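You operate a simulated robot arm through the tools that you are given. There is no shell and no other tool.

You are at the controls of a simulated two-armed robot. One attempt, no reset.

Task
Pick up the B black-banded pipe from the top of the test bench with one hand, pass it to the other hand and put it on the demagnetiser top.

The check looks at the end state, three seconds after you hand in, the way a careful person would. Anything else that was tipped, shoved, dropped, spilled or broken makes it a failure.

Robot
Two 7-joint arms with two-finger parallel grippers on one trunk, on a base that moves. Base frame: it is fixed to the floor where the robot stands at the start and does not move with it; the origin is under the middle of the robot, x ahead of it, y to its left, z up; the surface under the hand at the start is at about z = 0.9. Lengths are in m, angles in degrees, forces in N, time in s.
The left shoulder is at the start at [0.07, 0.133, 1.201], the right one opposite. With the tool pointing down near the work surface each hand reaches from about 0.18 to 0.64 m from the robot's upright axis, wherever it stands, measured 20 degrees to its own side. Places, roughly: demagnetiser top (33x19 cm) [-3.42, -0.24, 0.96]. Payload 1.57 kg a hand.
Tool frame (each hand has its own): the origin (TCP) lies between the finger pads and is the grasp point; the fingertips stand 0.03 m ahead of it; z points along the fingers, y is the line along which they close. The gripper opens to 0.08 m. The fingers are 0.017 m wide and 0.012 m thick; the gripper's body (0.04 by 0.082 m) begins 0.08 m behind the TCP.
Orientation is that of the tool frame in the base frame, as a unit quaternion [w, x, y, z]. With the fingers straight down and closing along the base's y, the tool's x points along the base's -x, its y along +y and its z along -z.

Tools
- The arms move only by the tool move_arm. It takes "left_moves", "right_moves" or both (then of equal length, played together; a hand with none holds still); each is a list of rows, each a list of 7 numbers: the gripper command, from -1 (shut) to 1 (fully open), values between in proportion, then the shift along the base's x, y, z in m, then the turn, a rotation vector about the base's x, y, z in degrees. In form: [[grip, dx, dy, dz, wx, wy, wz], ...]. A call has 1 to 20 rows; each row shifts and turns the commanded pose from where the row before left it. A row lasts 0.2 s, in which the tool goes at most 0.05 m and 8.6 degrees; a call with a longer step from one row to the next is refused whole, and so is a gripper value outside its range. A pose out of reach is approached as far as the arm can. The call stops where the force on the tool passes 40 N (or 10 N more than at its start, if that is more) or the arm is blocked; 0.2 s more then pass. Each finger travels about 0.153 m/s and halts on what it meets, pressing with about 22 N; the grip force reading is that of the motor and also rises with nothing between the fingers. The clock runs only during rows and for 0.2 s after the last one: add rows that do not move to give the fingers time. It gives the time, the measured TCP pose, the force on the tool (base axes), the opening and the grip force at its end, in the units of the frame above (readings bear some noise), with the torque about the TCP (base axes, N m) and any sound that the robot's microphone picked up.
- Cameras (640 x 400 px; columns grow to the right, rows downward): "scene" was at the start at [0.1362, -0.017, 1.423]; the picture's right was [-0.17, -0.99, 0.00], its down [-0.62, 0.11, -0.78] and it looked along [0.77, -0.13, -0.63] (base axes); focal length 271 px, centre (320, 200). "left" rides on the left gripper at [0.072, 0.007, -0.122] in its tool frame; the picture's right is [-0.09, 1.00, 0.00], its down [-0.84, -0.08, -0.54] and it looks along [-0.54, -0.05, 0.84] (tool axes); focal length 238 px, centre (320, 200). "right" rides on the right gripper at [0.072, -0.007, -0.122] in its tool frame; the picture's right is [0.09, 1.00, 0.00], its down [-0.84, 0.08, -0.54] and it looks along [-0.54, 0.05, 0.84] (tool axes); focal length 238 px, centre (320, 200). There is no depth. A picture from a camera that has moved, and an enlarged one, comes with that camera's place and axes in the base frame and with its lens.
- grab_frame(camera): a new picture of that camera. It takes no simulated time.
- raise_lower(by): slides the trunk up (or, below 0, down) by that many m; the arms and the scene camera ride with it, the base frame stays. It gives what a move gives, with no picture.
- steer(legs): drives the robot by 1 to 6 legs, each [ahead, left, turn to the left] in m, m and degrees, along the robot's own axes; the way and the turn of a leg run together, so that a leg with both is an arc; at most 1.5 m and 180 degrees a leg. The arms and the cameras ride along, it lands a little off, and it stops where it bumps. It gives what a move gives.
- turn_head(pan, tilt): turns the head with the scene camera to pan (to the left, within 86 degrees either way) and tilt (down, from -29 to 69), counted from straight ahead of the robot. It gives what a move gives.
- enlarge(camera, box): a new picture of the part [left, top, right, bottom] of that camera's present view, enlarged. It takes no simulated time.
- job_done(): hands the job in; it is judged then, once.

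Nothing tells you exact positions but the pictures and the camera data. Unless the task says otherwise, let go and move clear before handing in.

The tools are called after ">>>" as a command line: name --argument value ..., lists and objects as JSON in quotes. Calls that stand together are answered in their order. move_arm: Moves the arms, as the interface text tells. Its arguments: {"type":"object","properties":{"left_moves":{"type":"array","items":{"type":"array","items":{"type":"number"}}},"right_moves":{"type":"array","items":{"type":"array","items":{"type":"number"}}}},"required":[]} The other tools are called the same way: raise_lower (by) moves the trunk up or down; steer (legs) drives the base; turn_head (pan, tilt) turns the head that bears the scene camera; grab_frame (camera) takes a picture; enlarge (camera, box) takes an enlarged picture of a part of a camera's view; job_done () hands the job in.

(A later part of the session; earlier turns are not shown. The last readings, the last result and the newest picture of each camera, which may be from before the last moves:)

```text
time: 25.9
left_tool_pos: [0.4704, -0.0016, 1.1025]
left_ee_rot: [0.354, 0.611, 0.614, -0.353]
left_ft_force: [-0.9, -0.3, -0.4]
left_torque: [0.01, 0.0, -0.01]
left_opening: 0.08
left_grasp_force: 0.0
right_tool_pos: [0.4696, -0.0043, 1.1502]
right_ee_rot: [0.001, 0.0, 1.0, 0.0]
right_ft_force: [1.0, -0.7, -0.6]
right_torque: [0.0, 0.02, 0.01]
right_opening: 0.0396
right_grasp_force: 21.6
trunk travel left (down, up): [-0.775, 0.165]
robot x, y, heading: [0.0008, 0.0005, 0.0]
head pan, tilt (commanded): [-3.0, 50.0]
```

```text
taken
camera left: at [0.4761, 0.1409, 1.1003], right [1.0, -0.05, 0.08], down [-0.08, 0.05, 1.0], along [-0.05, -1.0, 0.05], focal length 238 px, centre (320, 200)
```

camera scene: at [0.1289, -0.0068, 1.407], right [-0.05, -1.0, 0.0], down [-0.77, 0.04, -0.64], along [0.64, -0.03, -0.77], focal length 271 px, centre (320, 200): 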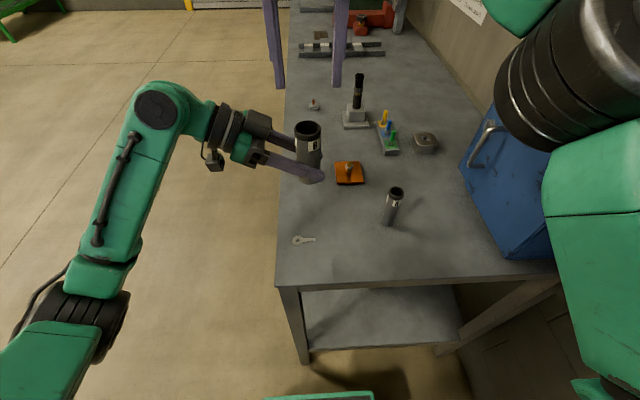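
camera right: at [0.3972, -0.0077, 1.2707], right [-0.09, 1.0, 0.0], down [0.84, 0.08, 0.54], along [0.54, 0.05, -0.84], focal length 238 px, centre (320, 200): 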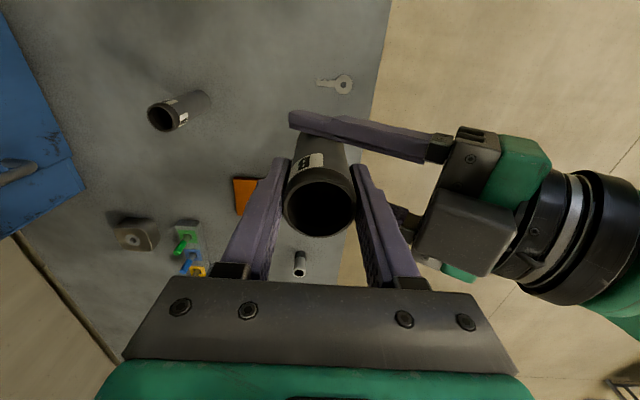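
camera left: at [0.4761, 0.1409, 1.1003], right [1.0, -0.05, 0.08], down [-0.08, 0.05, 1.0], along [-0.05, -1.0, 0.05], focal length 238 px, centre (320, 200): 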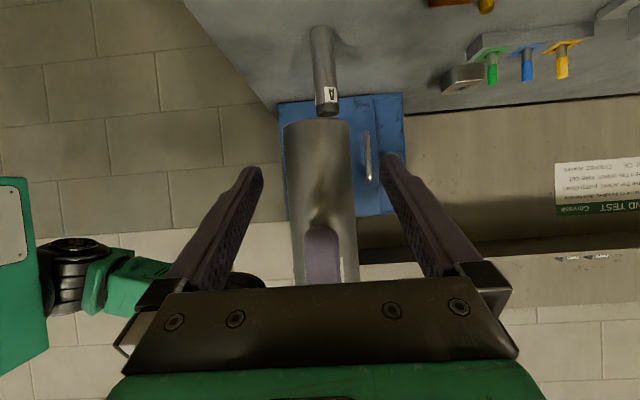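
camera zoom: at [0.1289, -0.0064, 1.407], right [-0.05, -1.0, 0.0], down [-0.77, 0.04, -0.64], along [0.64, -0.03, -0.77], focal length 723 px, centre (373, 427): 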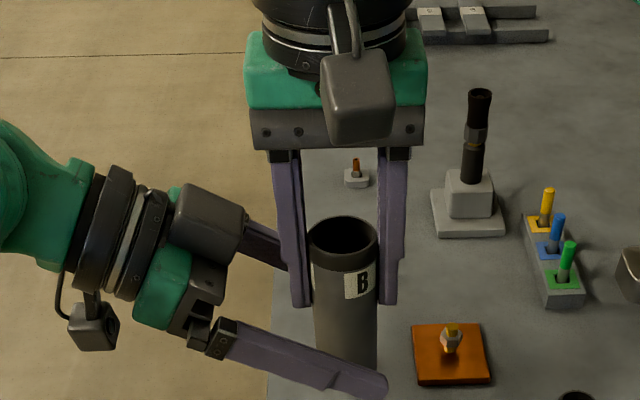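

The left hand is open and the pipe stays put in the right hand. I'll withdraw the left hand to the left, away from the pipe.

>>> move_arm --left_moves '[[1, 0, 0.02, 0, 0, 0, 0], [1, 0, 0.03, 0, 0, 0, 0], [1, 0, 0.03, 0, 0, 0, 0], [1, 0, 0.04, 0, 0, 0, 0], [1, 0, 0.04, 0, 0, 0, 0], [1, 0, 0.04, 0, 0, 0, 0], [1, 0, 0, 0, 0, 0, 0]]' --right_moves '[[-1, 0, 0, 0, 0, 0, 0], [-1, 0, 0, 0, 0, 0, 0], [-1, 0, 0, 0, 0, 0, 0], [-1, 0, 0, 0, 0, 0, 0], [-1, 0, 0, 0, 0, 0, 0], [-1, 0, 0, 0, 0, 0, 0], [-1, 0, 0, 0, 0, 0, 0]]'

>>> grab_frame --camera "scene"

>>> grab_frame --camera "left"

>>> grab_frame --camera "right"

```text
time: 27.5
left_tool_pos: [0.468, 0.198, 1.101]
left_ee_rot: [0.353, 0.612, 0.613, -0.353]
left_ft_force: [0.6, 0.0, 0.7]
left_torque: [-0.03, 0.06, -0.01]
left_opening: 0.08
left_grasp_force: 0.2
right_tool_pos: [0.4694, -0.0051, 1.1491]
right_ee_rot: [0.0, -0.001, 1.0, -0.001]
right_ft_force: [0.4, 0.9, -0.8]
right_torque: [-0.01, 0.03, 0.07]
right_opening: 0.0394
right_grasp_force: 21.6
trunk travel left (down, up): [-0.775, 0.165]
robot x, y, heading: [0.0018, 0.0009, -0.1]
head pan, tilt (commanded): [-3.0, 50.0]
```

```text
taken
camera scene: at [0.129, -0.0069, 1.407], right [-0.05, -1.0, 0.0], down [-0.77, 0.04, -0.64], along [0.64, -0.03, -0.77], focal length 271 px, centre (320, 200)
```

scene: 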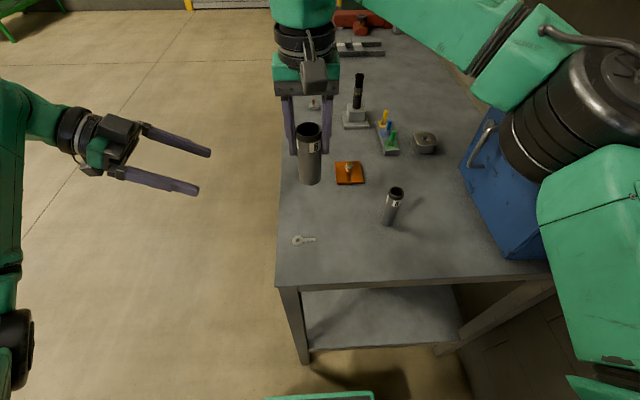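

```text
taken
camera left: at [0.4749, 0.3398, 1.1006], right [1.0, -0.05, 0.08], down [-0.08, 0.05, 1.0], along [-0.05, -1.0, 0.05], focal length 238 px, centre (320, 200)
```

left: 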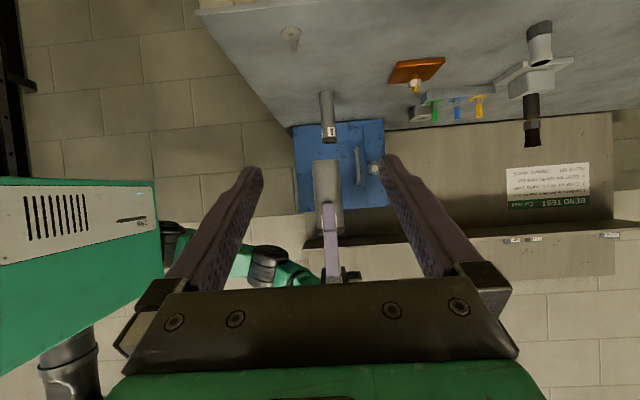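

```text
taken
camera right: at [0.3972, -0.0103, 1.2714], right [-0.09, 1.0, 0.0], down [0.84, 0.08, 0.54], along [0.54, 0.05, -0.84], focal length 238 px, centre (320, 200)
```

right: 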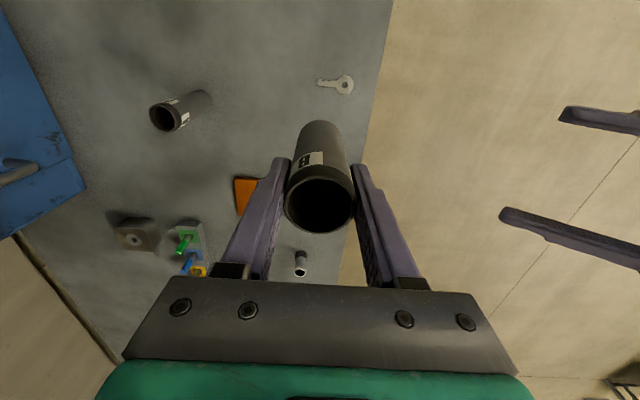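

The hand-over worked: the right hand holds the pipe alone and upright. Next comes the drive, so I'll check the floor beside and behind me with the head before backing off.

>>> turn_head --pan 86 --tilt 40

>>> grab_frame --camera "scene"

>>> turn_head --pan -86 --tilt 40

>>> grab_frame --camera "scene"

```text
time: 29.1
left_tool_pos: [0.468, 0.1986, 1.1024]
left_ee_rot: [0.353, 0.612, 0.613, -0.354]
left_ft_force: [0.2, -0.1, 0.2]
left_torque: [0.01, 0.01, 0.01]
left_opening: 0.0798
left_grasp_force: 0.1
right_tool_pos: [0.4692, -0.0046, 1.1486]
right_ee_rot: [0.0, 0.0, 1.0, 0.0]
right_ft_force: [0.5, 0.3, 0.7]
right_torque: [0.01, -0.03, 0.01]
right_opening: 0.0391
right_grasp_force: 21.5
trunk travel left (down, up): [-0.775, 0.165]
robot x, y, heading: [0.0036, -0.0005, -0.1]
head pan, tilt (commanded): [85.9, 40.0]
```

```text
taken
camera scene: at [0.0581, 0.0825, 1.4212], right [1.0, -0.07, 0.0], down [-0.05, -0.64, -0.77], along [0.05, 0.76, -0.64], focal length 271 px, centre (320, 200)
```

scene: 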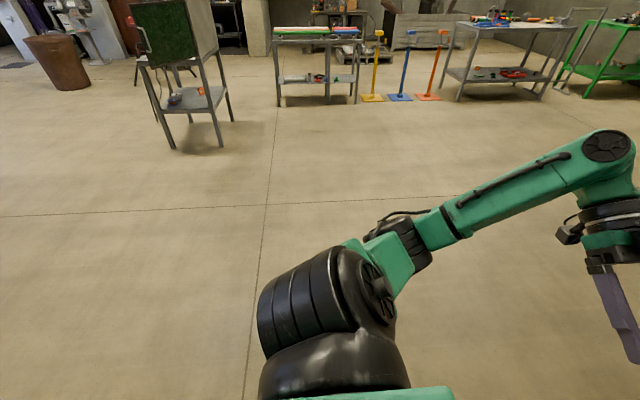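

```text
time: 31.7
left_tool_pos: [0.4688, 0.1979, 1.1026]
left_ee_rot: [0.353, 0.612, 0.613, -0.354]
left_ft_force: [-0.3, -0.5, -0.2]
left_torque: [0.03, 0.01, 0.01]
left_opening: 0.0797
left_grasp_force: 0.0
right_tool_pos: [0.4687, -0.0037, 1.1496]
right_ee_rot: [0.0, 0.0, 1.0, 0.0]
right_ft_force: [1.2, 0.4, 0.1]
right_torque: [0.04, 0.0, 0.01]
right_opening: 0.0396
right_grasp_force: 21.7
trunk travel left (down, up): [-0.775, 0.165]
robot x, y, heading: [0.0012, 0.0006, 0.2]
head pan, tilt (commanded): [-85.9, 40.0]
```

```text
taken
camera scene: at [0.058, -0.0871, 1.4212], right [-1.0, -0.07, 0.0], down [-0.05, 0.64, -0.77], along [0.05, -0.76, -0.64], focal length 271 px, centre (320, 200)
```

scene: 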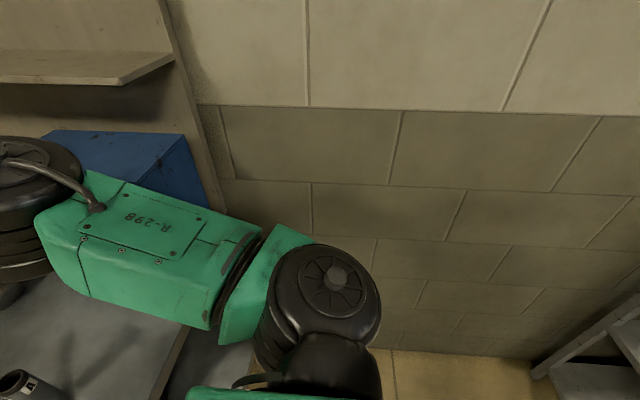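

Something metallic is at the lower right of this view, behind me along the wall. I'll zoom in on it, and also confirm the pipe in the right hand because the right force reading shows little weight.

>>> enlarge --camera "scene" --box '[480, 250, 640, 400]'

>>> grab_frame --camera "right"

>>> turn_head --pan -86 --tilt 65

>>> grab_frame --camera "scene"

```text
2.67 times, centred on (560, 325) of scene
camera zoom: at [0.058, -0.0871, 1.4212], right [-1.0, -0.07, 0.0], down [-0.05, 0.64, -0.77], along [0.05, -0.76, -0.64], focal length 723 px, centre (-320, -133)
```

zoom: 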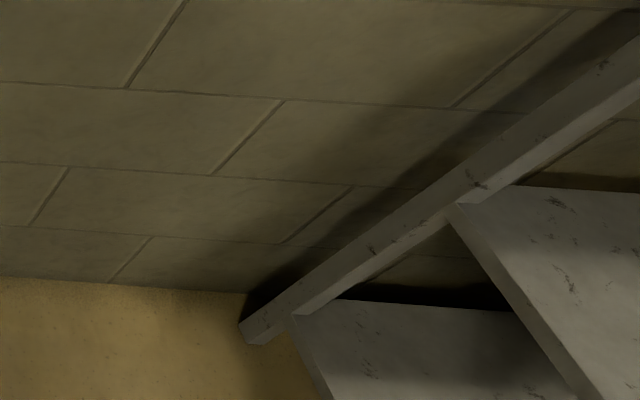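

```text
taken
camera right: at [0.3971, -0.0098, 1.2715], right [-0.09, 1.0, 0.0], down [0.84, 0.08, 0.54], along [0.54, 0.05, -0.84], focal length 238 px, centre (320, 200)
```

right: 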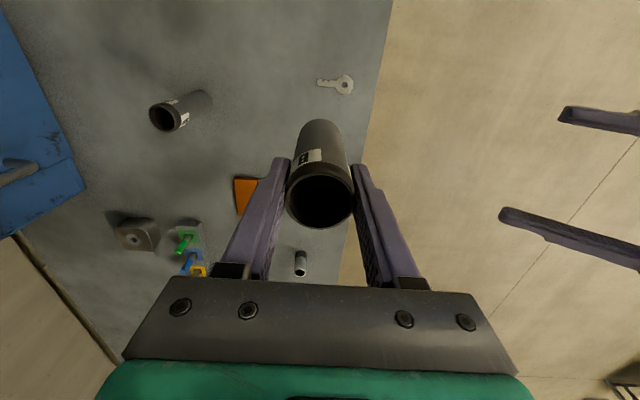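

```text
time: 32.6
left_tool_pos: [0.4688, 0.1992, 1.1015]
left_ee_rot: [0.353, 0.612, 0.613, -0.354]
left_ft_force: [-0.3, -0.3, 0.1]
left_torque: [-0.04, -0.01, -0.01]
left_opening: 0.0801
left_grasp_force: 0.0
right_tool_pos: [0.4688, -0.0048, 1.1494]
right_ee_rot: [0.0, 0.001, 1.0, 0.001]
right_ft_force: [0.6, -0.3, 0.3]
right_torque: [0.0, -0.03, 0.0]
right_opening: 0.0392
right_grasp_force: 21.6
trunk travel left (down, up): [-0.775, 0.165]
robot x, y, heading: [0.0033, 0.002, -0.4]
head pan, tilt (commanded): [-85.9, 65.0]
```

```text
taken
camera scene: at [0.0562, -0.0629, 1.389], right [-1.0, -0.07, 0.0], down [-0.06, 0.9, -0.42], along [0.03, -0.42, -0.91], focal length 271 px, centre (320, 200)
```

scene: 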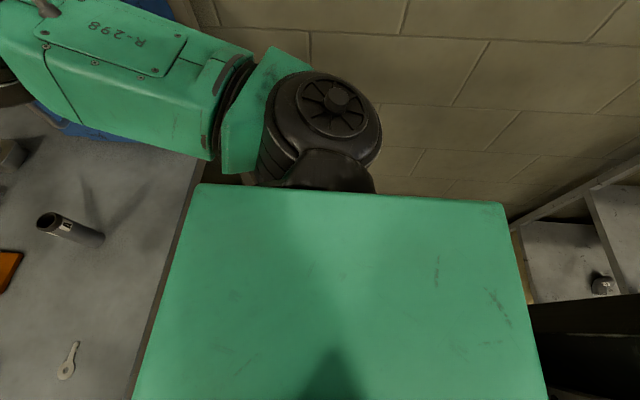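

The pipe is still securely in the right hand. There seems to be shelving and something dark behind me, so I'll zoom in on that corner.

>>> enlarge --camera "scene" --box '[500, 150, 640, 400]'

>>> turn_head --pan 86 --tilt 65

>>> grab_frame --camera "scene"

```text
1.60 times, centred on (570, 275) of scene
camera zoom: at [0.0562, -0.0629, 1.389], right [-1.0, -0.07, 0.0], down [-0.06, 0.9, -0.42], along [0.03, -0.42, -0.91], focal length 434 px, centre (-80, 80)
```

zoom: 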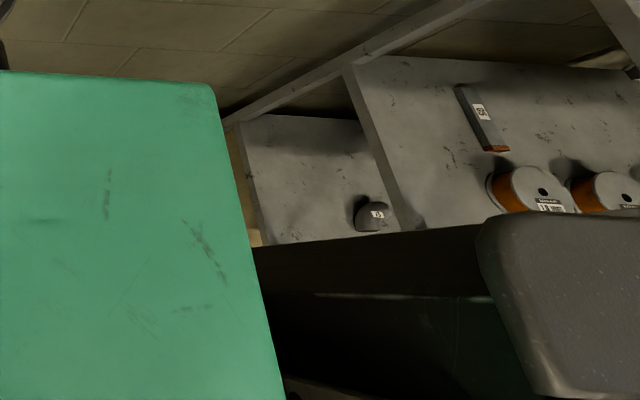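

```text
time: 35.2
left_tool_pos: [0.4693, 0.1986, 1.1015]
left_ee_rot: [0.353, 0.612, 0.613, -0.354]
left_ft_force: [-0.9, 0.0, -0.7]
left_torque: [-0.01, -0.04, -0.02]
left_opening: 0.0802
left_grasp_force: 0.0
right_tool_pos: [0.4693, -0.0049, 1.1494]
right_ee_rot: [0.0, 0.001, 1.0, 0.0]
right_ft_force: [0.3, -0.3, 0.2]
right_torque: [0.01, -0.02, 0.01]
right_opening: 0.0395
right_grasp_force: 22.3
trunk travel left (down, up): [-0.775, 0.165]
robot x, y, heading: [0.0021, -0.0048, 0.1]
head pan, tilt (commanded): [85.9, 65.0]
```

```text
taken
camera scene: at [0.0563, 0.0582, 1.3889], right [1.0, -0.07, 0.0], down [-0.06, -0.9, -0.42], along [0.03, 0.42, -0.91], focal length 271 px, centre (320, 200)
```

scene: 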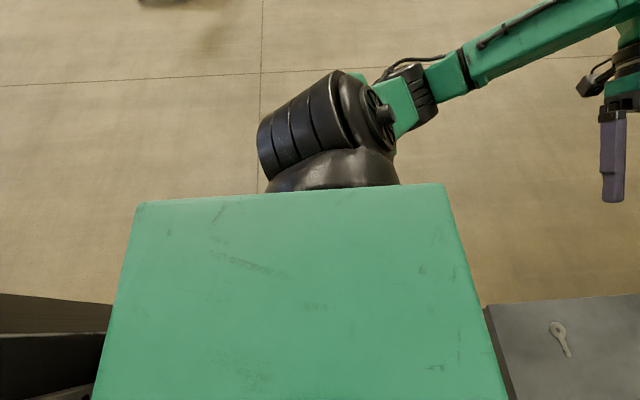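

The dark part is symmetric behind my trunk, so it's my own column, but a shelf rack stands along the wall behind me to the right. I'll drive by strafing left first. Before that I'll fold the left hand back to a compact pose and raise the pipe slightly.

>>> move_arm --left_moves '[[1, -0.006, 0.005, 0.005, 7.5, 0, 0], [1, -0.006, 0.005, 0.005, 7.5, 0, 0], [1, -0.006, 0.005, 0.005, 7.5, 0, 0], [1, -0.006, 0.005, 0.005, 7.5, 0, 0], [1, -0.006, 0.005, 0.005, 7.5, 0, 0], [1, -0.006, 0.005, 0.005, 7.5, 0, 0], [1, -0.006, 0.005, 0.005, 7.5, 0, 0], [1, -0.006, 0.005, 0.005, 7.5, 0, 0], [1, -0.006, 0.005, 0.005, 0, 0, 8.2], [1, -0.006, 0.005, 0.005, 0, 0, 8.2], [1, -0.006, 0.005, 0.005, 0, 0, 8.2], [1, -0.006, 0.005, 0.005, 0, 0, 8.2], [1, -0.006, 0.005, 0.005, 0, 0, 8.2], [1, -0.006, 0.005, 0.005, 0, 0, 8.2], [1, -0.006, 0.005, 0.005, 0, 0, 8.2], [1, -0.006, 0.005, 0.005, 0, 0, 8.2], [1, -0.006, 0.005, 0.005, 0, 0, 8.2], [1, -0.006, 0.005, 0.005, 0, 0, 8.2], [1, -0.006, 0.005, 0.005, 0, 0, 8]]' --right_moves '[[-1, 0, 0, 0.005, 0, 0, 0], [-1, 0, 0, 0.005, 0, 0, 0], [-1, 0, 0, 0.005, 0, 0, 0], [-1, 0, 0, 0.005, 0, 0, 0], [-1, 0, 0, 0.005, 0, 0, 0], [-1, 0, 0, 0.005, 0, 0, 0], [-1, 0, 0, 0.005, 0, 0, 0], [-1, 0, 0, 0.005, 0, 0, 0], [-1, 0, 0, 0, 0, 0, 0], [-1, 0, 0, 0, 0, 0, 0], [-1, 0, 0, 0, 0, 0, 0], [-1, 0, 0, 0, 0, 0, 0], [-1, 0, 0, 0, 0, 0, 0], [-1, 0, 0, 0, 0, 0, 0], [-1, 0, 0, 0, 0, 0, 0], [-1, 0, 0, 0, 0, 0, 0], [-1, 0, 0, 0, 0, 0, 0], [-1, 0, 0, 0, 0, 0, 0], [-1, 0, 0, 0, 0, 0, 0]]'

>>> turn_head --pan 0 --tilt 40

>>> grab_frame --camera "scene"

```text
time: 39.2
left_tool_pos: [0.356, 0.2933, 1.1953]
left_ee_rot: [-0.001, -0.003, 1.0, -0.001]
left_ft_force: [-0.4, -0.6, 0.3]
left_torque: [0.0, 0.0, 0.02]
left_opening: 0.0801
left_grasp_force: 0.1
right_tool_pos: [0.4679, -0.0038, 1.1887]
right_ee_rot: [0.0, 0.0, 1.0, 0.0]
right_ft_force: [-0.4, 0.0, -2.3]
right_torque: [-0.03, -0.01, 0.0]
right_opening: 0.0395
right_grasp_force: 21.8
trunk travel left (down, up): [-0.775, 0.165]
robot x, y, heading: [-0.0025, 0.0003, -0.1]
head pan, tilt (commanded): [85.9, 65.0]
```

```text
time: 40.8
left_tool_pos: [0.3567, 0.2933, 1.1963]
left_ee_rot: [-0.001, 0.0, 1.0, 0.0]
left_ft_force: [0.2, -0.2, 0.1]
left_torque: [0.01, 0.01, 0.01]
left_opening: 0.0798
left_grasp_force: 0.0
right_tool_pos: [0.4687, -0.0042, 1.1886]
right_ee_rot: [0.0, 0.0, 1.0, 0.0]
right_ft_force: [-0.3, -0.1, -1.3]
right_torque: [0.03, -0.04, -0.04]
right_opening: 0.0394
right_grasp_force: 21.6
trunk travel left (down, up): [-0.775, 0.165]
robot x, y, heading: [-0.0034, 0.0002, 0.0]
head pan, tilt (commanded): [0.0, 40.0]
```

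```text
taken
camera scene: at [0.1369, -0.0022, 1.4211], right [0.0, -1.0, 0.0], down [-0.64, 0.0, -0.77], along [0.77, 0.0, -0.64], focal length 271 px, centre (320, 200)
```

scene: 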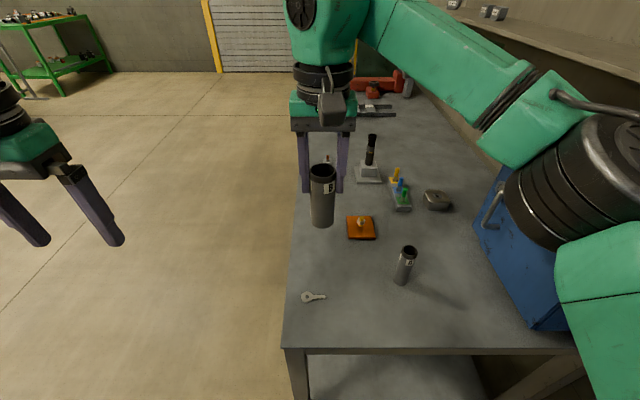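

Everything's compact now: pipe at (0.469, -0.004), base at about z≈1.10, and the floor to the left is open. I'll strafe left 0.9 m away from the bench.

>>> steer --legs '[[0, 0.9, 0]]'

>>> grab_frame --camera "scene"

>>> grab_frame --camera "right"

```text
time: 45.5
left_tool_pos: [0.359, 1.1837, 1.1948]
left_ee_rot: [-0.001, 0.0, 1.0, 0.0]
left_ft_force: [0.6, 0.4, 0.7]
left_torque: [0.0, -0.01, -0.03]
left_opening: 0.0803
left_grasp_force: 0.0
right_tool_pos: [0.4705, 0.8873, 1.1897]
right_ee_rot: [0.0, 0.002, 1.0, 0.0]
right_ft_force: [0.3, -0.4, -2.2]
right_torque: [-0.02, 0.01, 0.0]
right_opening: 0.0393
right_grasp_force: 21.8
trunk travel left (down, up): [-0.775, 0.165]
robot x, y, heading: [-0.0001, 0.8925, -0.2]
head pan, tilt (commanded): [0.0, 40.0]
```

```text
taken
camera scene: at [0.1383, 0.8892, 1.4212], right [0.0, -1.0, 0.0], down [-0.64, 0.0, -0.77], along [0.77, 0.0, -0.64], focal length 271 px, centre (320, 200)
```

scene: 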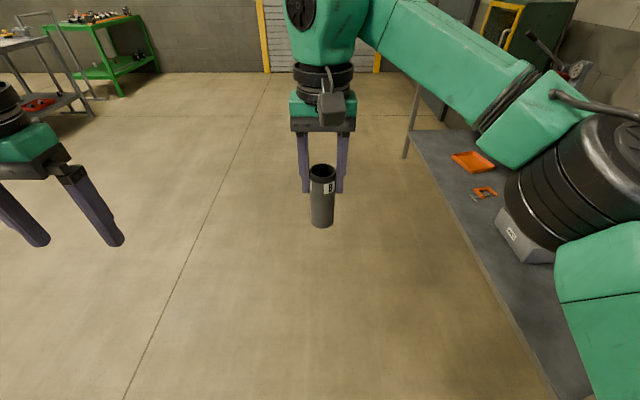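

```text
taken
camera right: at [0.3981, 0.8817, 1.3113], right [-0.09, 1.0, 0.0], down [0.84, 0.07, 0.54], along [0.54, 0.05, -0.84], focal length 238 px, centre (320, 200)
```

right: 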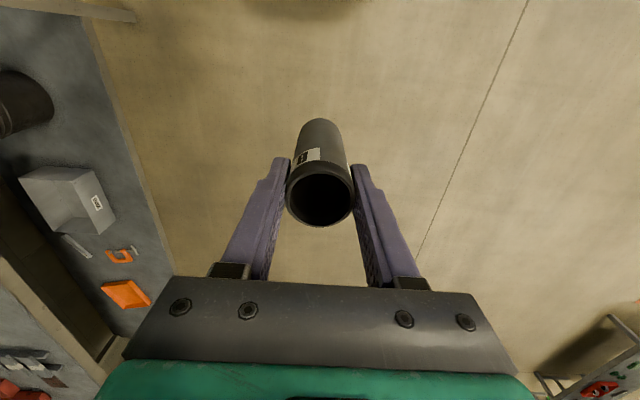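

I'm clear of the bench with the pipe steady. I'll turn left 90° in place and look around before going on.

>>> steer --legs '[[0, 0, 90]]'

>>> turn_head --pan 75 --tilt 20

>>> grab_frame --camera "scene"

```text
time: 49.7
left_tool_pos: [-0.285, 1.2541, 1.1957]
left_ee_rot: [0.0, -0.701, 0.713, 0.0]
left_ft_force: [-0.4, 0.0, -0.2]
left_torque: [0.0, 0.01, 0.0]
left_opening: 0.08
left_grasp_force: 0.1
right_tool_pos: [0.0138, 1.3615, 1.189]
right_ee_rot: [0.0, -0.7, 0.714, 0.0]
right_ft_force: [-0.6, -0.3, -2.5]
right_torque: [0.02, -0.02, 0.0]
right_opening: 0.0392
right_grasp_force: 21.9
trunk travel left (down, up): [-0.775, 0.165]
robot x, y, heading: [0.0028, 0.8932, 88.8]
head pan, tilt (commanded): [0.0, 40.0]
```

```text
time: 51.2
left_tool_pos: [-0.2851, 1.2554, 1.1959]
left_ee_rot: [0.0, -0.701, 0.713, -0.001]
left_ft_force: [-0.2, -0.1, 0.8]
left_torque: [0.03, -0.02, -0.04]
left_opening: 0.0799
left_grasp_force: 0.0
right_tool_pos: [0.0137, 1.3618, 1.1887]
right_ee_rot: [0.0, -0.701, 0.714, 0.0]
right_ft_force: [-0.3, -0.1, -2.0]
right_torque: [-0.01, 0.0, -0.03]
right_opening: 0.0392
right_grasp_force: 22.4
trunk travel left (down, up): [-0.775, 0.165]
robot x, y, heading: [-0.0006, 0.8929, 89.1]
head pan, tilt (commanded): [75.0, 20.0]
```

```text
taken
camera scene: at [-0.0858, 0.9669, 1.4526], right [0.28, 0.96, 0.0], down [0.33, -0.1, -0.94], along [-0.9, 0.26, -0.34], focal length 271 px, centre (320, 200)
```

scene: 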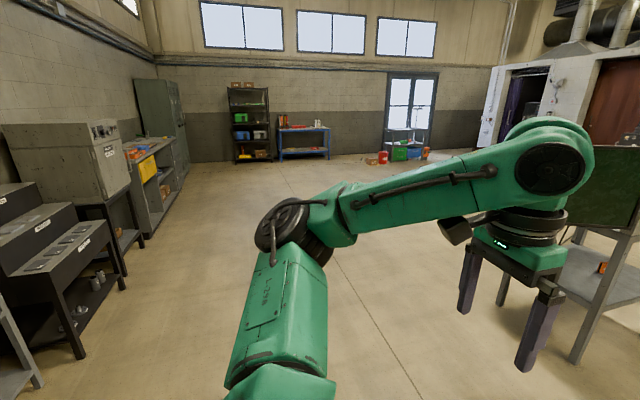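

The stands along the wall include a big grey cabinet-type machine and a shelf bench beyond it. The demagnetiser should project near column 121, row 151, so I'll zoom in there.

>>> enlarge --camera "scene" --box '[0, 70, 240, 230]'

>>> enlarge --camera "scene" --box '[80, 120, 190, 210]'

```text
2.50 times, centred on (120, 150) of scene
camera zoom: at [-0.0858, 0.9669, 1.4526], right [0.28, 0.96, 0.0], down [0.33, -0.1, -0.94], along [-0.9, 0.26, -0.34], focal length 677 px, centre (820, 325)
```

zoom: 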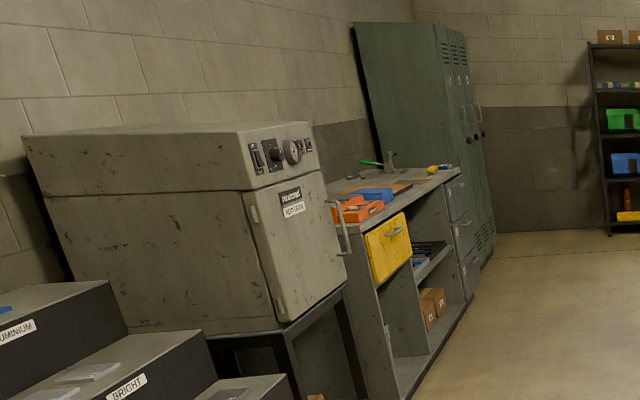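

```text
4.44 times, centred on (135, 165) of scene
camera zoom: at [-0.0858, 0.9669, 1.4526], right [0.28, 0.96, 0.0], down [0.33, -0.1, -0.94], along [-0.9, 0.26, -0.34], focal length 1204 px, centre (1142, 356)
```

zoom: 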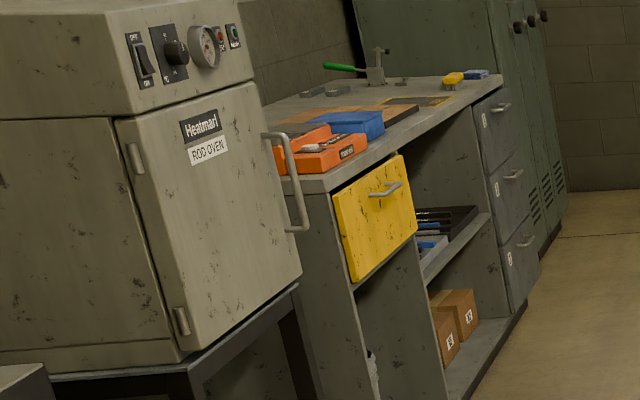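

The demagnetiser must sit near the close end of the bench beyond the rod oven. My path along y≈0.9 looks free, so I'll turn to face -x, look, and then drive.

>>> steer --legs '[[0, 0, 91]]'

>>> turn_head --pan 0 --tilt 20

>>> grab_frame --camera "scene"

```text
time: 55.5
left_tool_pos: [-0.3499, 0.5922, 1.1963]
left_ee_rot: [0.0, 1.0, 0.011, 0.001]
left_ft_force: [-0.2, 0.4, -0.1]
left_torque: [0.01, -0.05, -0.03]
left_opening: 0.08
left_grasp_force: 0.0
right_tool_pos: [-0.4668, 0.8875, 1.1894]
right_ee_rot: [0.0, 1.0, 0.008, 0.0]
right_ft_force: [0.2, 0.2, -2.3]
right_torque: [0.03, -0.01, -0.03]
right_opening: 0.0393
right_grasp_force: 21.4
trunk travel left (down, up): [-0.775, 0.165]
robot x, y, heading: [0.0013, 0.8948, -179.3]
head pan, tilt (commanded): [75.0, 20.0]
```

```text
time: 56.9
left_tool_pos: [-0.3482, 0.5913, 1.1964]
left_ee_rot: [0.001, 1.0, 0.009, 0.001]
left_ft_force: [0.4, 0.0, -0.4]
left_torque: [-0.03, -0.04, 0.0]
left_opening: 0.08
left_grasp_force: 0.0
right_tool_pos: [-0.4674, 0.8869, 1.1888]
right_ee_rot: [0.0, 1.0, 0.009, 0.0]
right_ft_force: [0.3, -0.1, -2.7]
right_torque: [0.01, -0.03, 0.02]
right_opening: 0.0392
right_grasp_force: 22.4
trunk travel left (down, up): [-0.775, 0.165]
robot x, y, heading: [0.0009, 0.8948, -179.3]
head pan, tilt (commanded): [0.0, 20.0]
```

```text
taken
camera scene: at [-0.141, 0.8874, 1.4526], right [-0.02, 1.0, 0.0], down [0.34, 0.01, -0.94], along [-0.94, -0.02, -0.34], focal length 271 px, centre (320, 200)
```

scene: 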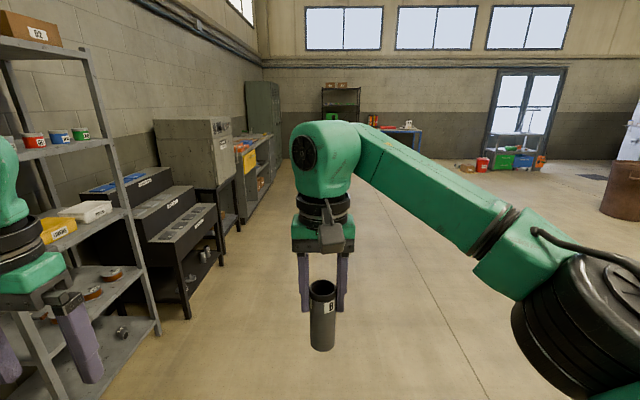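

Ahead is free floor; racks on my left have their fronts at y≈-0.1 to -0.24, half a metre clear of my left arm. I'll drive ahead 2.6 m and look at the bench.

>>> steer --legs '[[1.4, 0, 0], [1.2, 0, 0]]'

>>> turn_head --pan 50 --tilt 25

>>> grab_frame --camera "scene"

>>> grab_frame --camera "right"

```text
time: 69.6
left_tool_pos: [-2.949, 0.5656, 1.1953]
left_ee_rot: [0.0, 1.0, 0.001, 0.0]
left_ft_force: [0.8, 0.5, 0.1]
left_torque: [0.02, 0.0, -0.01]
left_opening: 0.0801
left_grasp_force: 0.0
right_tool_pos: [-3.0615, 0.8628, 1.1895]
right_ee_rot: [0.0, 1.0, 0.0, 0.0]
right_ft_force: [0.6, -1.0, -2.3]
right_torque: [0.02, 0.0, 0.01]
right_opening: 0.0391
right_grasp_force: 21.8
trunk travel left (down, up): [-0.775, 0.165]
robot x, y, heading: [-2.5926, 0.8603, -180.2]
head pan, tilt (commanded): [0.0, 20.0]
```

```text
time: 70.8
left_tool_pos: [-2.9485, 0.5664, 1.1954]
left_ee_rot: [0.0, 1.0, 0.001, 0.001]
left_ft_force: [-0.3, 0.5, 0.2]
left_torque: [0.02, 0.01, 0.02]
left_opening: 0.0802
left_grasp_force: 0.0
right_tool_pos: [-3.061, 0.8637, 1.1899]
right_ee_rot: [0.0, 1.0, 0.0, 0.001]
right_ft_force: [0.3, -0.7, -2.6]
right_torque: [0.03, -0.02, -0.02]
right_opening: 0.039
right_grasp_force: 22.5
trunk travel left (down, up): [-0.775, 0.165]
robot x, y, heading: [-2.5927, 0.86, -179.7]
head pan, tilt (commanded): [50.0, 25.0]
```

```text
taken
camera scene: at [-2.7012, 0.7865, 1.4445], right [-0.77, 0.64, 0.0], down [0.27, 0.32, -0.91], along [-0.58, -0.69, -0.42], focal length 271 px, centre (320, 200)
```

scene: 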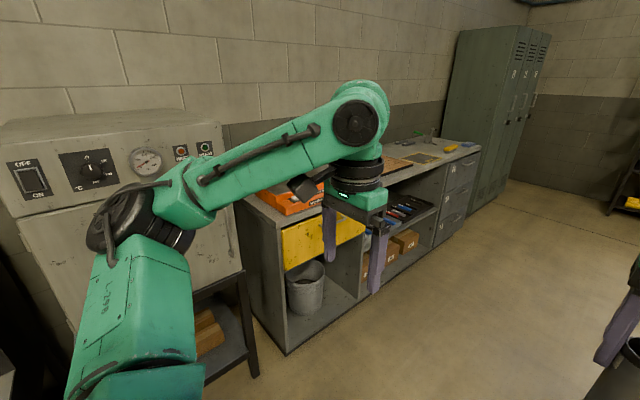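

```text
taken
camera right: at [-2.9901, 0.871, 1.3113], right [0.09, -1.0, 0.0], down [-0.84, -0.08, 0.54], along [-0.54, -0.05, -0.84], focal length 238 px, centre (320, 200)
```

right: 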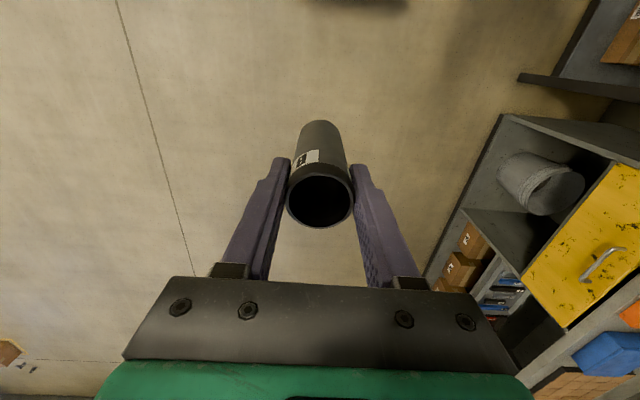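

The pipe is still steady. I'll go on 0.83 m and turn left to face the bench from a safe distance.

>>> steer --legs '[[0.83, 0, 0], [0, 0, 90]]'

>>> turn_head --pan 0 --tilt 30

>>> grab_frame --camera "scene"

>>> grab_frame --camera "right"

>>> grab_frame --camera "left"

```text
time: 79.1
left_tool_pos: [-3.1119, 0.5142, 1.1964]
left_ee_rot: [-0.001, 0.696, 0.718, 0.001]
left_ft_force: [0.0, -0.6, -0.6]
left_torque: [0.02, -0.01, 0.02]
left_opening: 0.08
left_grasp_force: 0.1
right_tool_pos: [-3.4053, 0.393, 1.189]
right_ee_rot: [0.0, 0.696, 0.718, 0.0]
right_ft_force: [-0.2, 0.4, -2.3]
right_torque: [0.04, 0.01, -0.01]
right_opening: 0.039
right_grasp_force: 22.0
trunk travel left (down, up): [-0.775, 0.165]
robot x, y, heading: [-3.4181, 0.8605, -88.4]
head pan, tilt (commanded): [50.0, 25.0]
```

```text
time: 80.2
left_tool_pos: [-3.1119, 0.5156, 1.196]
left_ee_rot: [-0.001, 0.696, 0.718, 0.001]
left_ft_force: [-0.6, -0.8, -0.8]
left_torque: [-0.02, 0.04, -0.01]
left_opening: 0.0801
left_grasp_force: 0.1
right_tool_pos: [-3.4051, 0.3935, 1.1886]
right_ee_rot: [0.0, 0.696, 0.718, 0.0]
right_ft_force: [-0.1, 0.4, -1.5]
right_torque: [0.01, 0.0, 0.0]
right_opening: 0.0391
right_grasp_force: 21.4
trunk travel left (down, up): [-0.775, 0.165]
robot x, y, heading: [-3.4148, 0.86, -88.4]
head pan, tilt (commanded): [0.0, 30.0]
```

```text
taken
camera scene: at [-3.4098, 0.7189, 1.4365], right [-1.0, -0.03, 0.0], down [-0.02, 0.5, -0.87], along [0.03, -0.87, -0.5], focal length 271 px, centre (320, 200)
```

scene: 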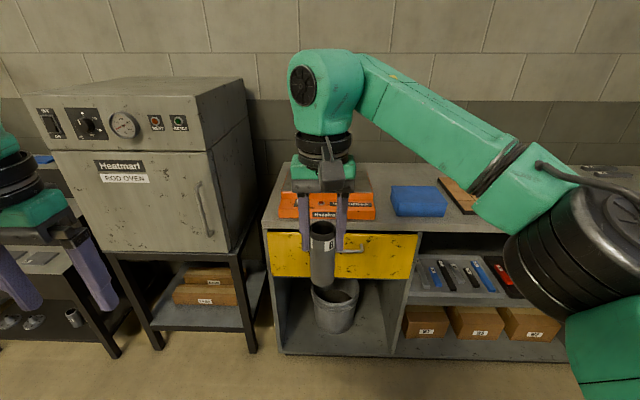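

```text
taken
camera right: at [-3.4143, 0.4663, 1.3113], right [0.99, 0.12, 0.0], down [0.1, -0.83, 0.54], along [0.07, -0.54, -0.84], focal length 238 px, centre (320, 200)
```

right: 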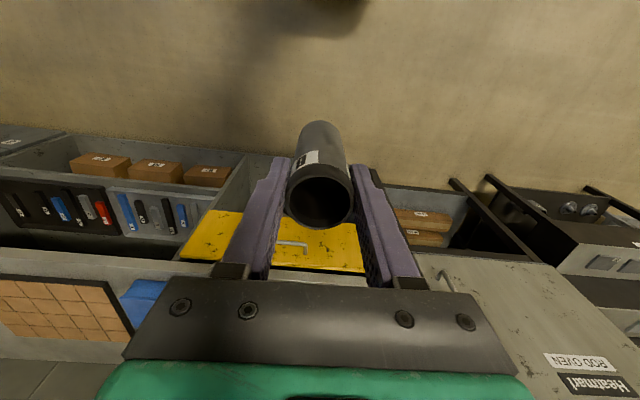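

```text
taken
camera left: at [-3.1074, 0.587, 1.3179], right [1.0, -0.06, 0.0], down [-0.05, -0.84, 0.54], along [-0.03, -0.54, -0.84], focal length 238 px, centre (320, 200)
```

left: 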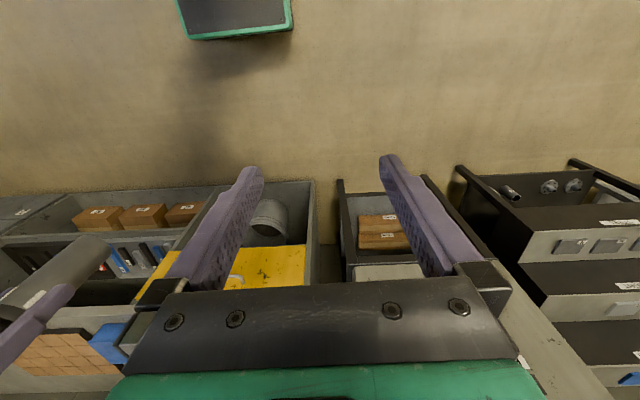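

Facing the bench, I see an orange object directly behind the pipe, a blue block, a tiled mat, a yellow drawer front that stands open, and the oven to the left. I'll zoom in to identify the demagnetiser.

>>> enlarge --camera "scene" --box '[255, 160, 415, 260]'

>>> enlarge --camera "scene" --box '[380, 150, 540, 250]'

```text
4.00 times, centred on (335, 210) of scene
camera zoom: at [-3.4098, 0.7189, 1.4365], right [-1.0, -0.03, 0.0], down [-0.02, 0.5, -0.87], along [0.03, -0.87, -0.5], focal length 1084 px, centre (260, 160)
```

zoom: 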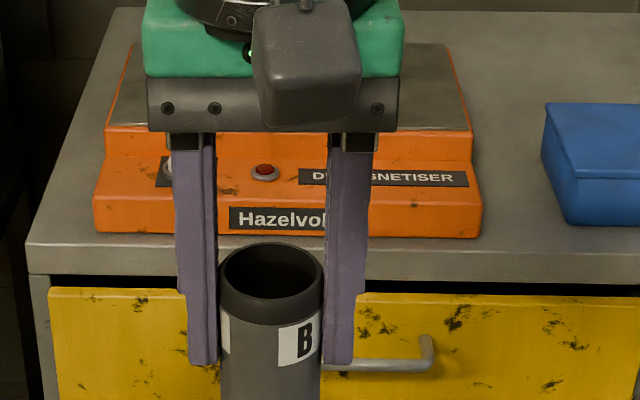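

```text
4.00 times, centred on (460, 200) of scene
camera zoom: at [-3.4098, 0.7189, 1.4365], right [-1.0, -0.03, 0.0], down [-0.02, 0.5, -0.87], along [0.03, -0.87, -0.5], focal length 1084 px, centre (-240, 200)
```

zoom: 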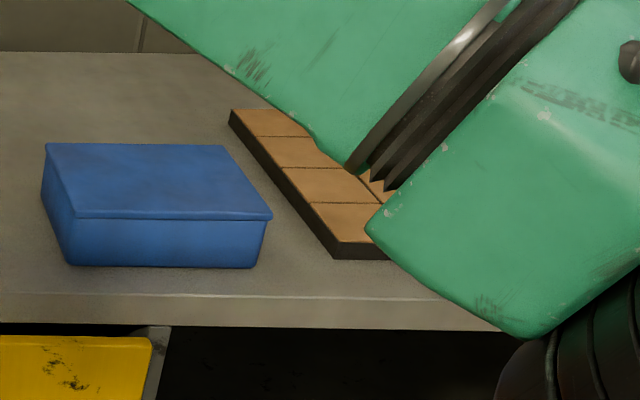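

The orange "Hazelvolt DEMAGNETISER" has a flat grey top spanning about x -3.57..-3.24, y -0.36..-0.16, and the bench edge is at y≈-0.06. I'll pull the left hand back away from the oven, then drive most of the way in.

>>> move_arm --left_moves '[[1, -0.0075, 0.035, 0, 0, 0, 0], [1, -0.0075, 0.035, 0, 0, 0, 0], [1, -0.0075, 0.035, 0, 0, 0, 0], [1, -0.0075, 0.035, 0, 0, 0, 0], [1, 0, 0, 0, 0, 0, 0]]'

>>> steer --legs '[[0.35, -0.015, 0]]'

>>> turn_head --pan 0 --tilt 45

>>> grab_frame --camera "scene"

>>> grab_frame --camera "right"

```text
time: 81.4
left_tool_pos: [-3.1759, 0.6285, 1.1859]
left_ee_rot: [0.0, 0.695, 0.719, 0.0]
left_ft_force: [0.0, -0.7, 0.1]
left_torque: [0.01, -0.02, 0.03]
left_opening: 0.0801
left_grasp_force: 0.1
left hand out of reach, approached as far as the arm can: row 2, 3, 4
right_tool_pos: [-3.4054, 0.3932, 1.1878]
right_ee_rot: [-0.001, 0.696, 0.718, 0.0]
right_ft_force: [-0.8, -0.6, -1.1]
right_torque: [0.03, 0.0, 0.0]
right_opening: 0.0389
right_grasp_force: 22.0
trunk travel left (down, up): [-0.775, 0.165]
robot x, y, heading: [-3.4141, 0.8625, -88.3]
head pan, tilt (commanded): [0.0, 30.0]
```

```text
time: 83.7
left_tool_pos: [-3.1781, 0.2837, 1.1865]
left_ee_rot: [-0.001, 0.695, 0.719, 0.0]
left_ft_force: [0.0, -0.4, 0.0]
left_torque: [0.02, -0.01, 0.02]
left_opening: 0.0798
left_grasp_force: 0.1
right_tool_pos: [-3.4084, 0.0466, 1.1901]
right_ee_rot: [0.0, 0.695, 0.719, -0.001]
right_ft_force: [0.3, -0.1, -2.3]
right_torque: [0.04, 0.01, 0.03]
right_opening: 0.0391
right_grasp_force: 21.0
trunk travel left (down, up): [-0.775, 0.165]
robot x, y, heading: [-3.4191, 0.5133, -88.1]
head pan, tilt (commanded): [0.0, 30.0]
```

```text
time: 84.5
left_tool_pos: [-3.1799, 0.2813, 1.1863]
left_ee_rot: [0.0, 0.695, 0.719, 0.001]
left_ft_force: [-0.4, 0.6, -0.3]
left_torque: [-0.02, 0.0, -0.01]
left_opening: 0.0801
left_grasp_force: 0.2
right_tool_pos: [-3.4082, 0.0442, 1.1882]
right_ee_rot: [0.0, 0.695, 0.719, 0.0]
right_ft_force: [-0.7, -0.1, -2.0]
right_torque: [0.05, -0.01, 0.02]
right_opening: 0.039
right_grasp_force: 22.1
trunk travel left (down, up): [-0.775, 0.165]
robot x, y, heading: [-3.4193, 0.5104, -88.2]
head pan, tilt (commanded): [0.0, 45.0]
```

```text
taken
camera scene: at [-3.4137, 0.3791, 1.4139], right [-1.0, -0.03, 0.0], down [-0.02, 0.71, -0.71], along [0.02, -0.71, -0.71], focal length 271 px, centre (320, 200)
```

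scene: 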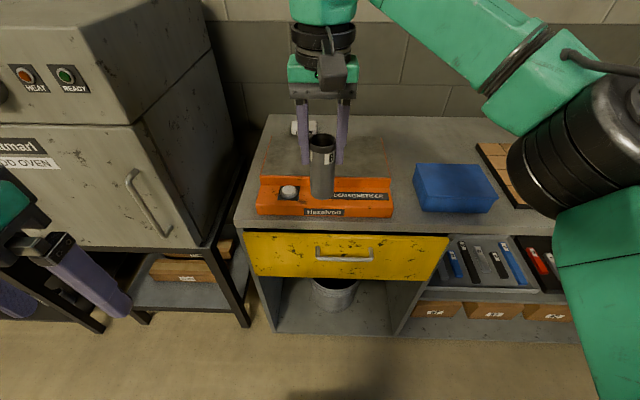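

```text
taken
camera right: at [-3.4169, 0.1176, 1.3111], right [0.99, 0.12, 0.0], down [0.1, -0.83, 0.54], along [0.07, -0.54, -0.84], focal length 238 px, centre (320, 200)
```

right: 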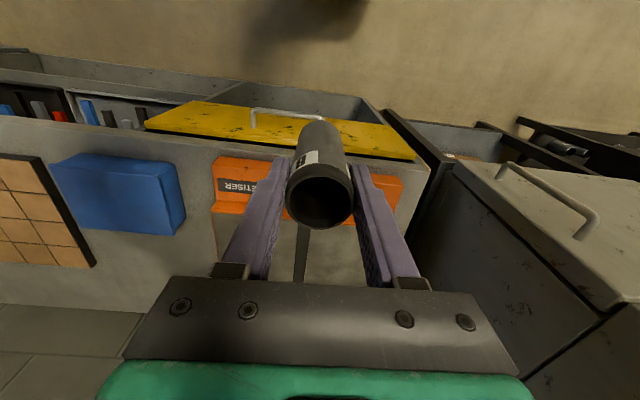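

I'm at y≈0.51 with the demagnetiser right ahead. Something whitish shows near the back of its top, so I'll zoom in before going further.

>>> enlarge --camera "scene" --box '[230, 100, 430, 225]'

>>> enlarge --camera "right" --box '[180, 130, 460, 305]'

>>> grab_frame --camera "left"

```text
3.20 times, centred on (330, 162) of scene
camera zoom: at [-3.4137, 0.3791, 1.4139], right [-1.0, -0.03, 0.0], down [-0.02, 0.71, -0.71], along [0.02, -0.71, -0.71], focal length 867 px, centre (288, 320)
```

zoom: 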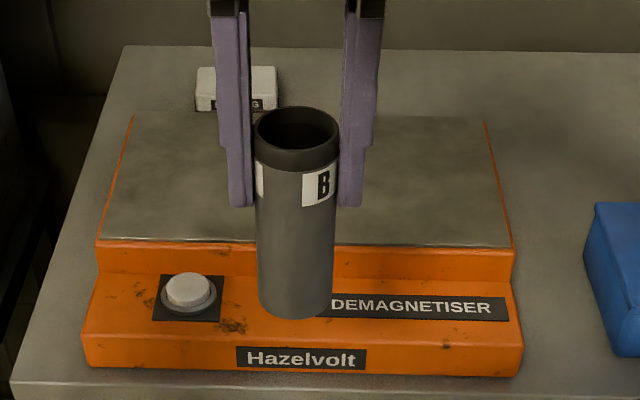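

```text
2.29 times, centred on (320, 218) of right
camera zoom: at [-3.4169, 0.1176, 1.3111], right [0.99, 0.12, 0.0], down [0.1, -0.83, 0.54], along [0.07, -0.54, -0.84], focal length 545 px, centre (320, 160)
```

zoom: 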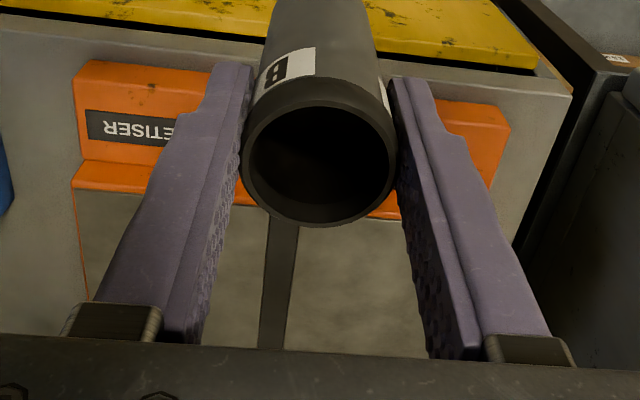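

```text
taken
camera left: at [-3.1752, 0.3529, 1.308], right [1.0, -0.06, 0.0], down [-0.05, -0.84, 0.54], along [-0.03, -0.54, -0.84], focal length 238 px, centre (320, 200)
```

left: 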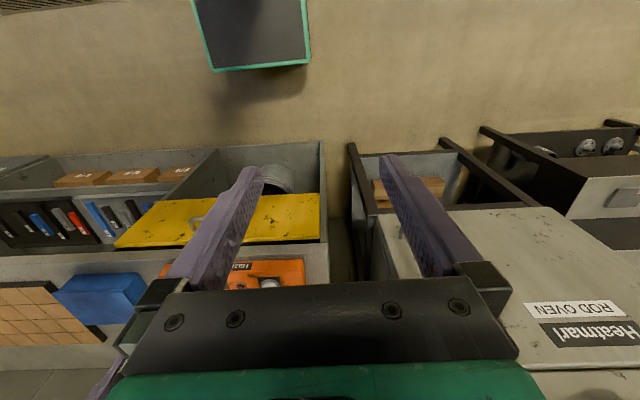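

The grey top has a dark strip down its middle at x≈-3.41, a push-button on the front ledge to the left, and a white block behind it on the bench. I'll set the pipe on the plain right half near (-3.48, -0.25). First I'll edge 0.2 m closer, with about 8 cm left before the drawer handle.

>>> steer --legs '[[0.2, 0, 0]]'

>>> grab_frame --camera "scene"

>>> grab_frame --camera "right"

>>> grab_frame --camera "left"

```text
time: 86.1
left_tool_pos: [-3.1723, 0.0821, 1.1862]
left_ee_rot: [0.001, 0.695, 0.719, 0.0]
left_ft_force: [0.2, 0.0, 0.6]
left_torque: [-0.01, 0.0, -0.01]
left_opening: 0.0799
left_grasp_force: 0.0
right_tool_pos: [-3.401, -0.1531, 1.1903]
right_ee_rot: [0.001, 0.695, 0.719, -0.001]
right_ft_force: [0.4, 0.7, -1.4]
right_torque: [-0.01, -0.01, -0.02]
right_opening: 0.0391
right_grasp_force: 21.9
trunk travel left (down, up): [-0.775, 0.165]
robot x, y, heading: [-3.4138, 0.311, -88.0]
head pan, tilt (commanded): [0.0, 45.0]
```

```text
taken
camera scene: at [-3.407, 0.1817, 1.4143], right [-1.0, -0.03, 0.0], down [-0.02, 0.71, -0.71], along [0.02, -0.71, -0.71], focal length 271 px, centre (320, 200)
```

scene: 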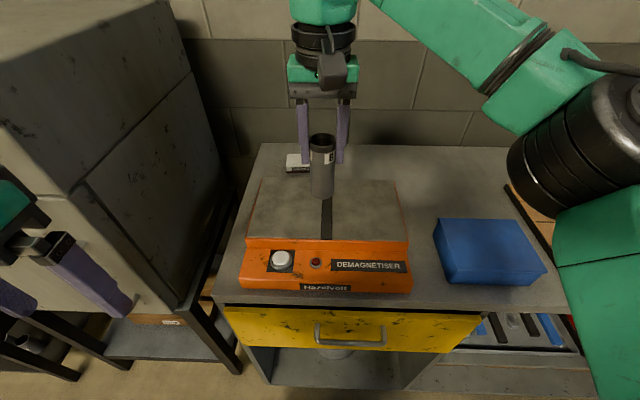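

```text
taken
camera right: at [-3.4102, -0.0801, 1.3124], right [0.99, 0.12, 0.0], down [0.1, -0.83, 0.54], along [0.07, -0.54, -0.84], focal length 238 px, centre (320, 200)
```

right: 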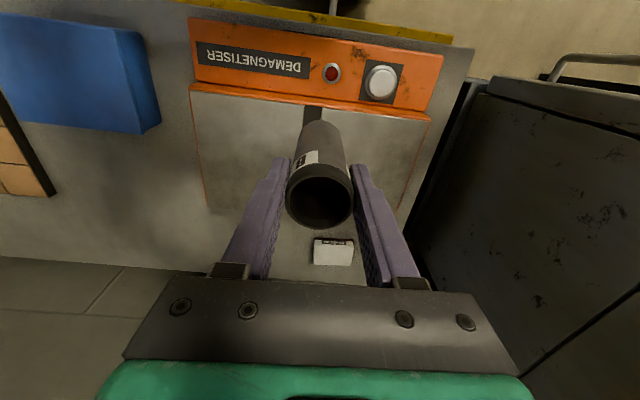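

```text
taken
camera left: at [-3.1685, 0.1554, 1.3085], right [1.0, -0.06, 0.0], down [-0.05, -0.84, 0.54], along [-0.03, -0.54, -0.84], focal length 238 px, centre (320, 200)
```

left: 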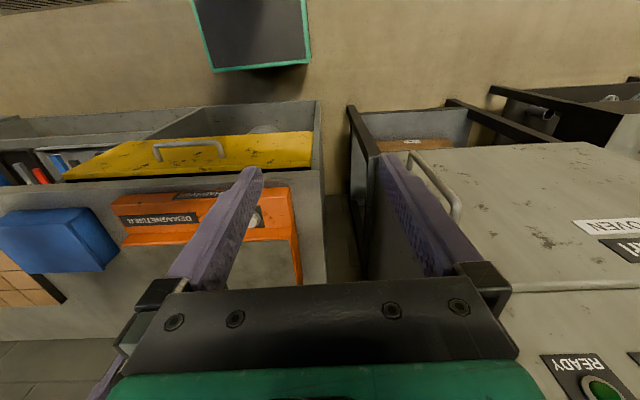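

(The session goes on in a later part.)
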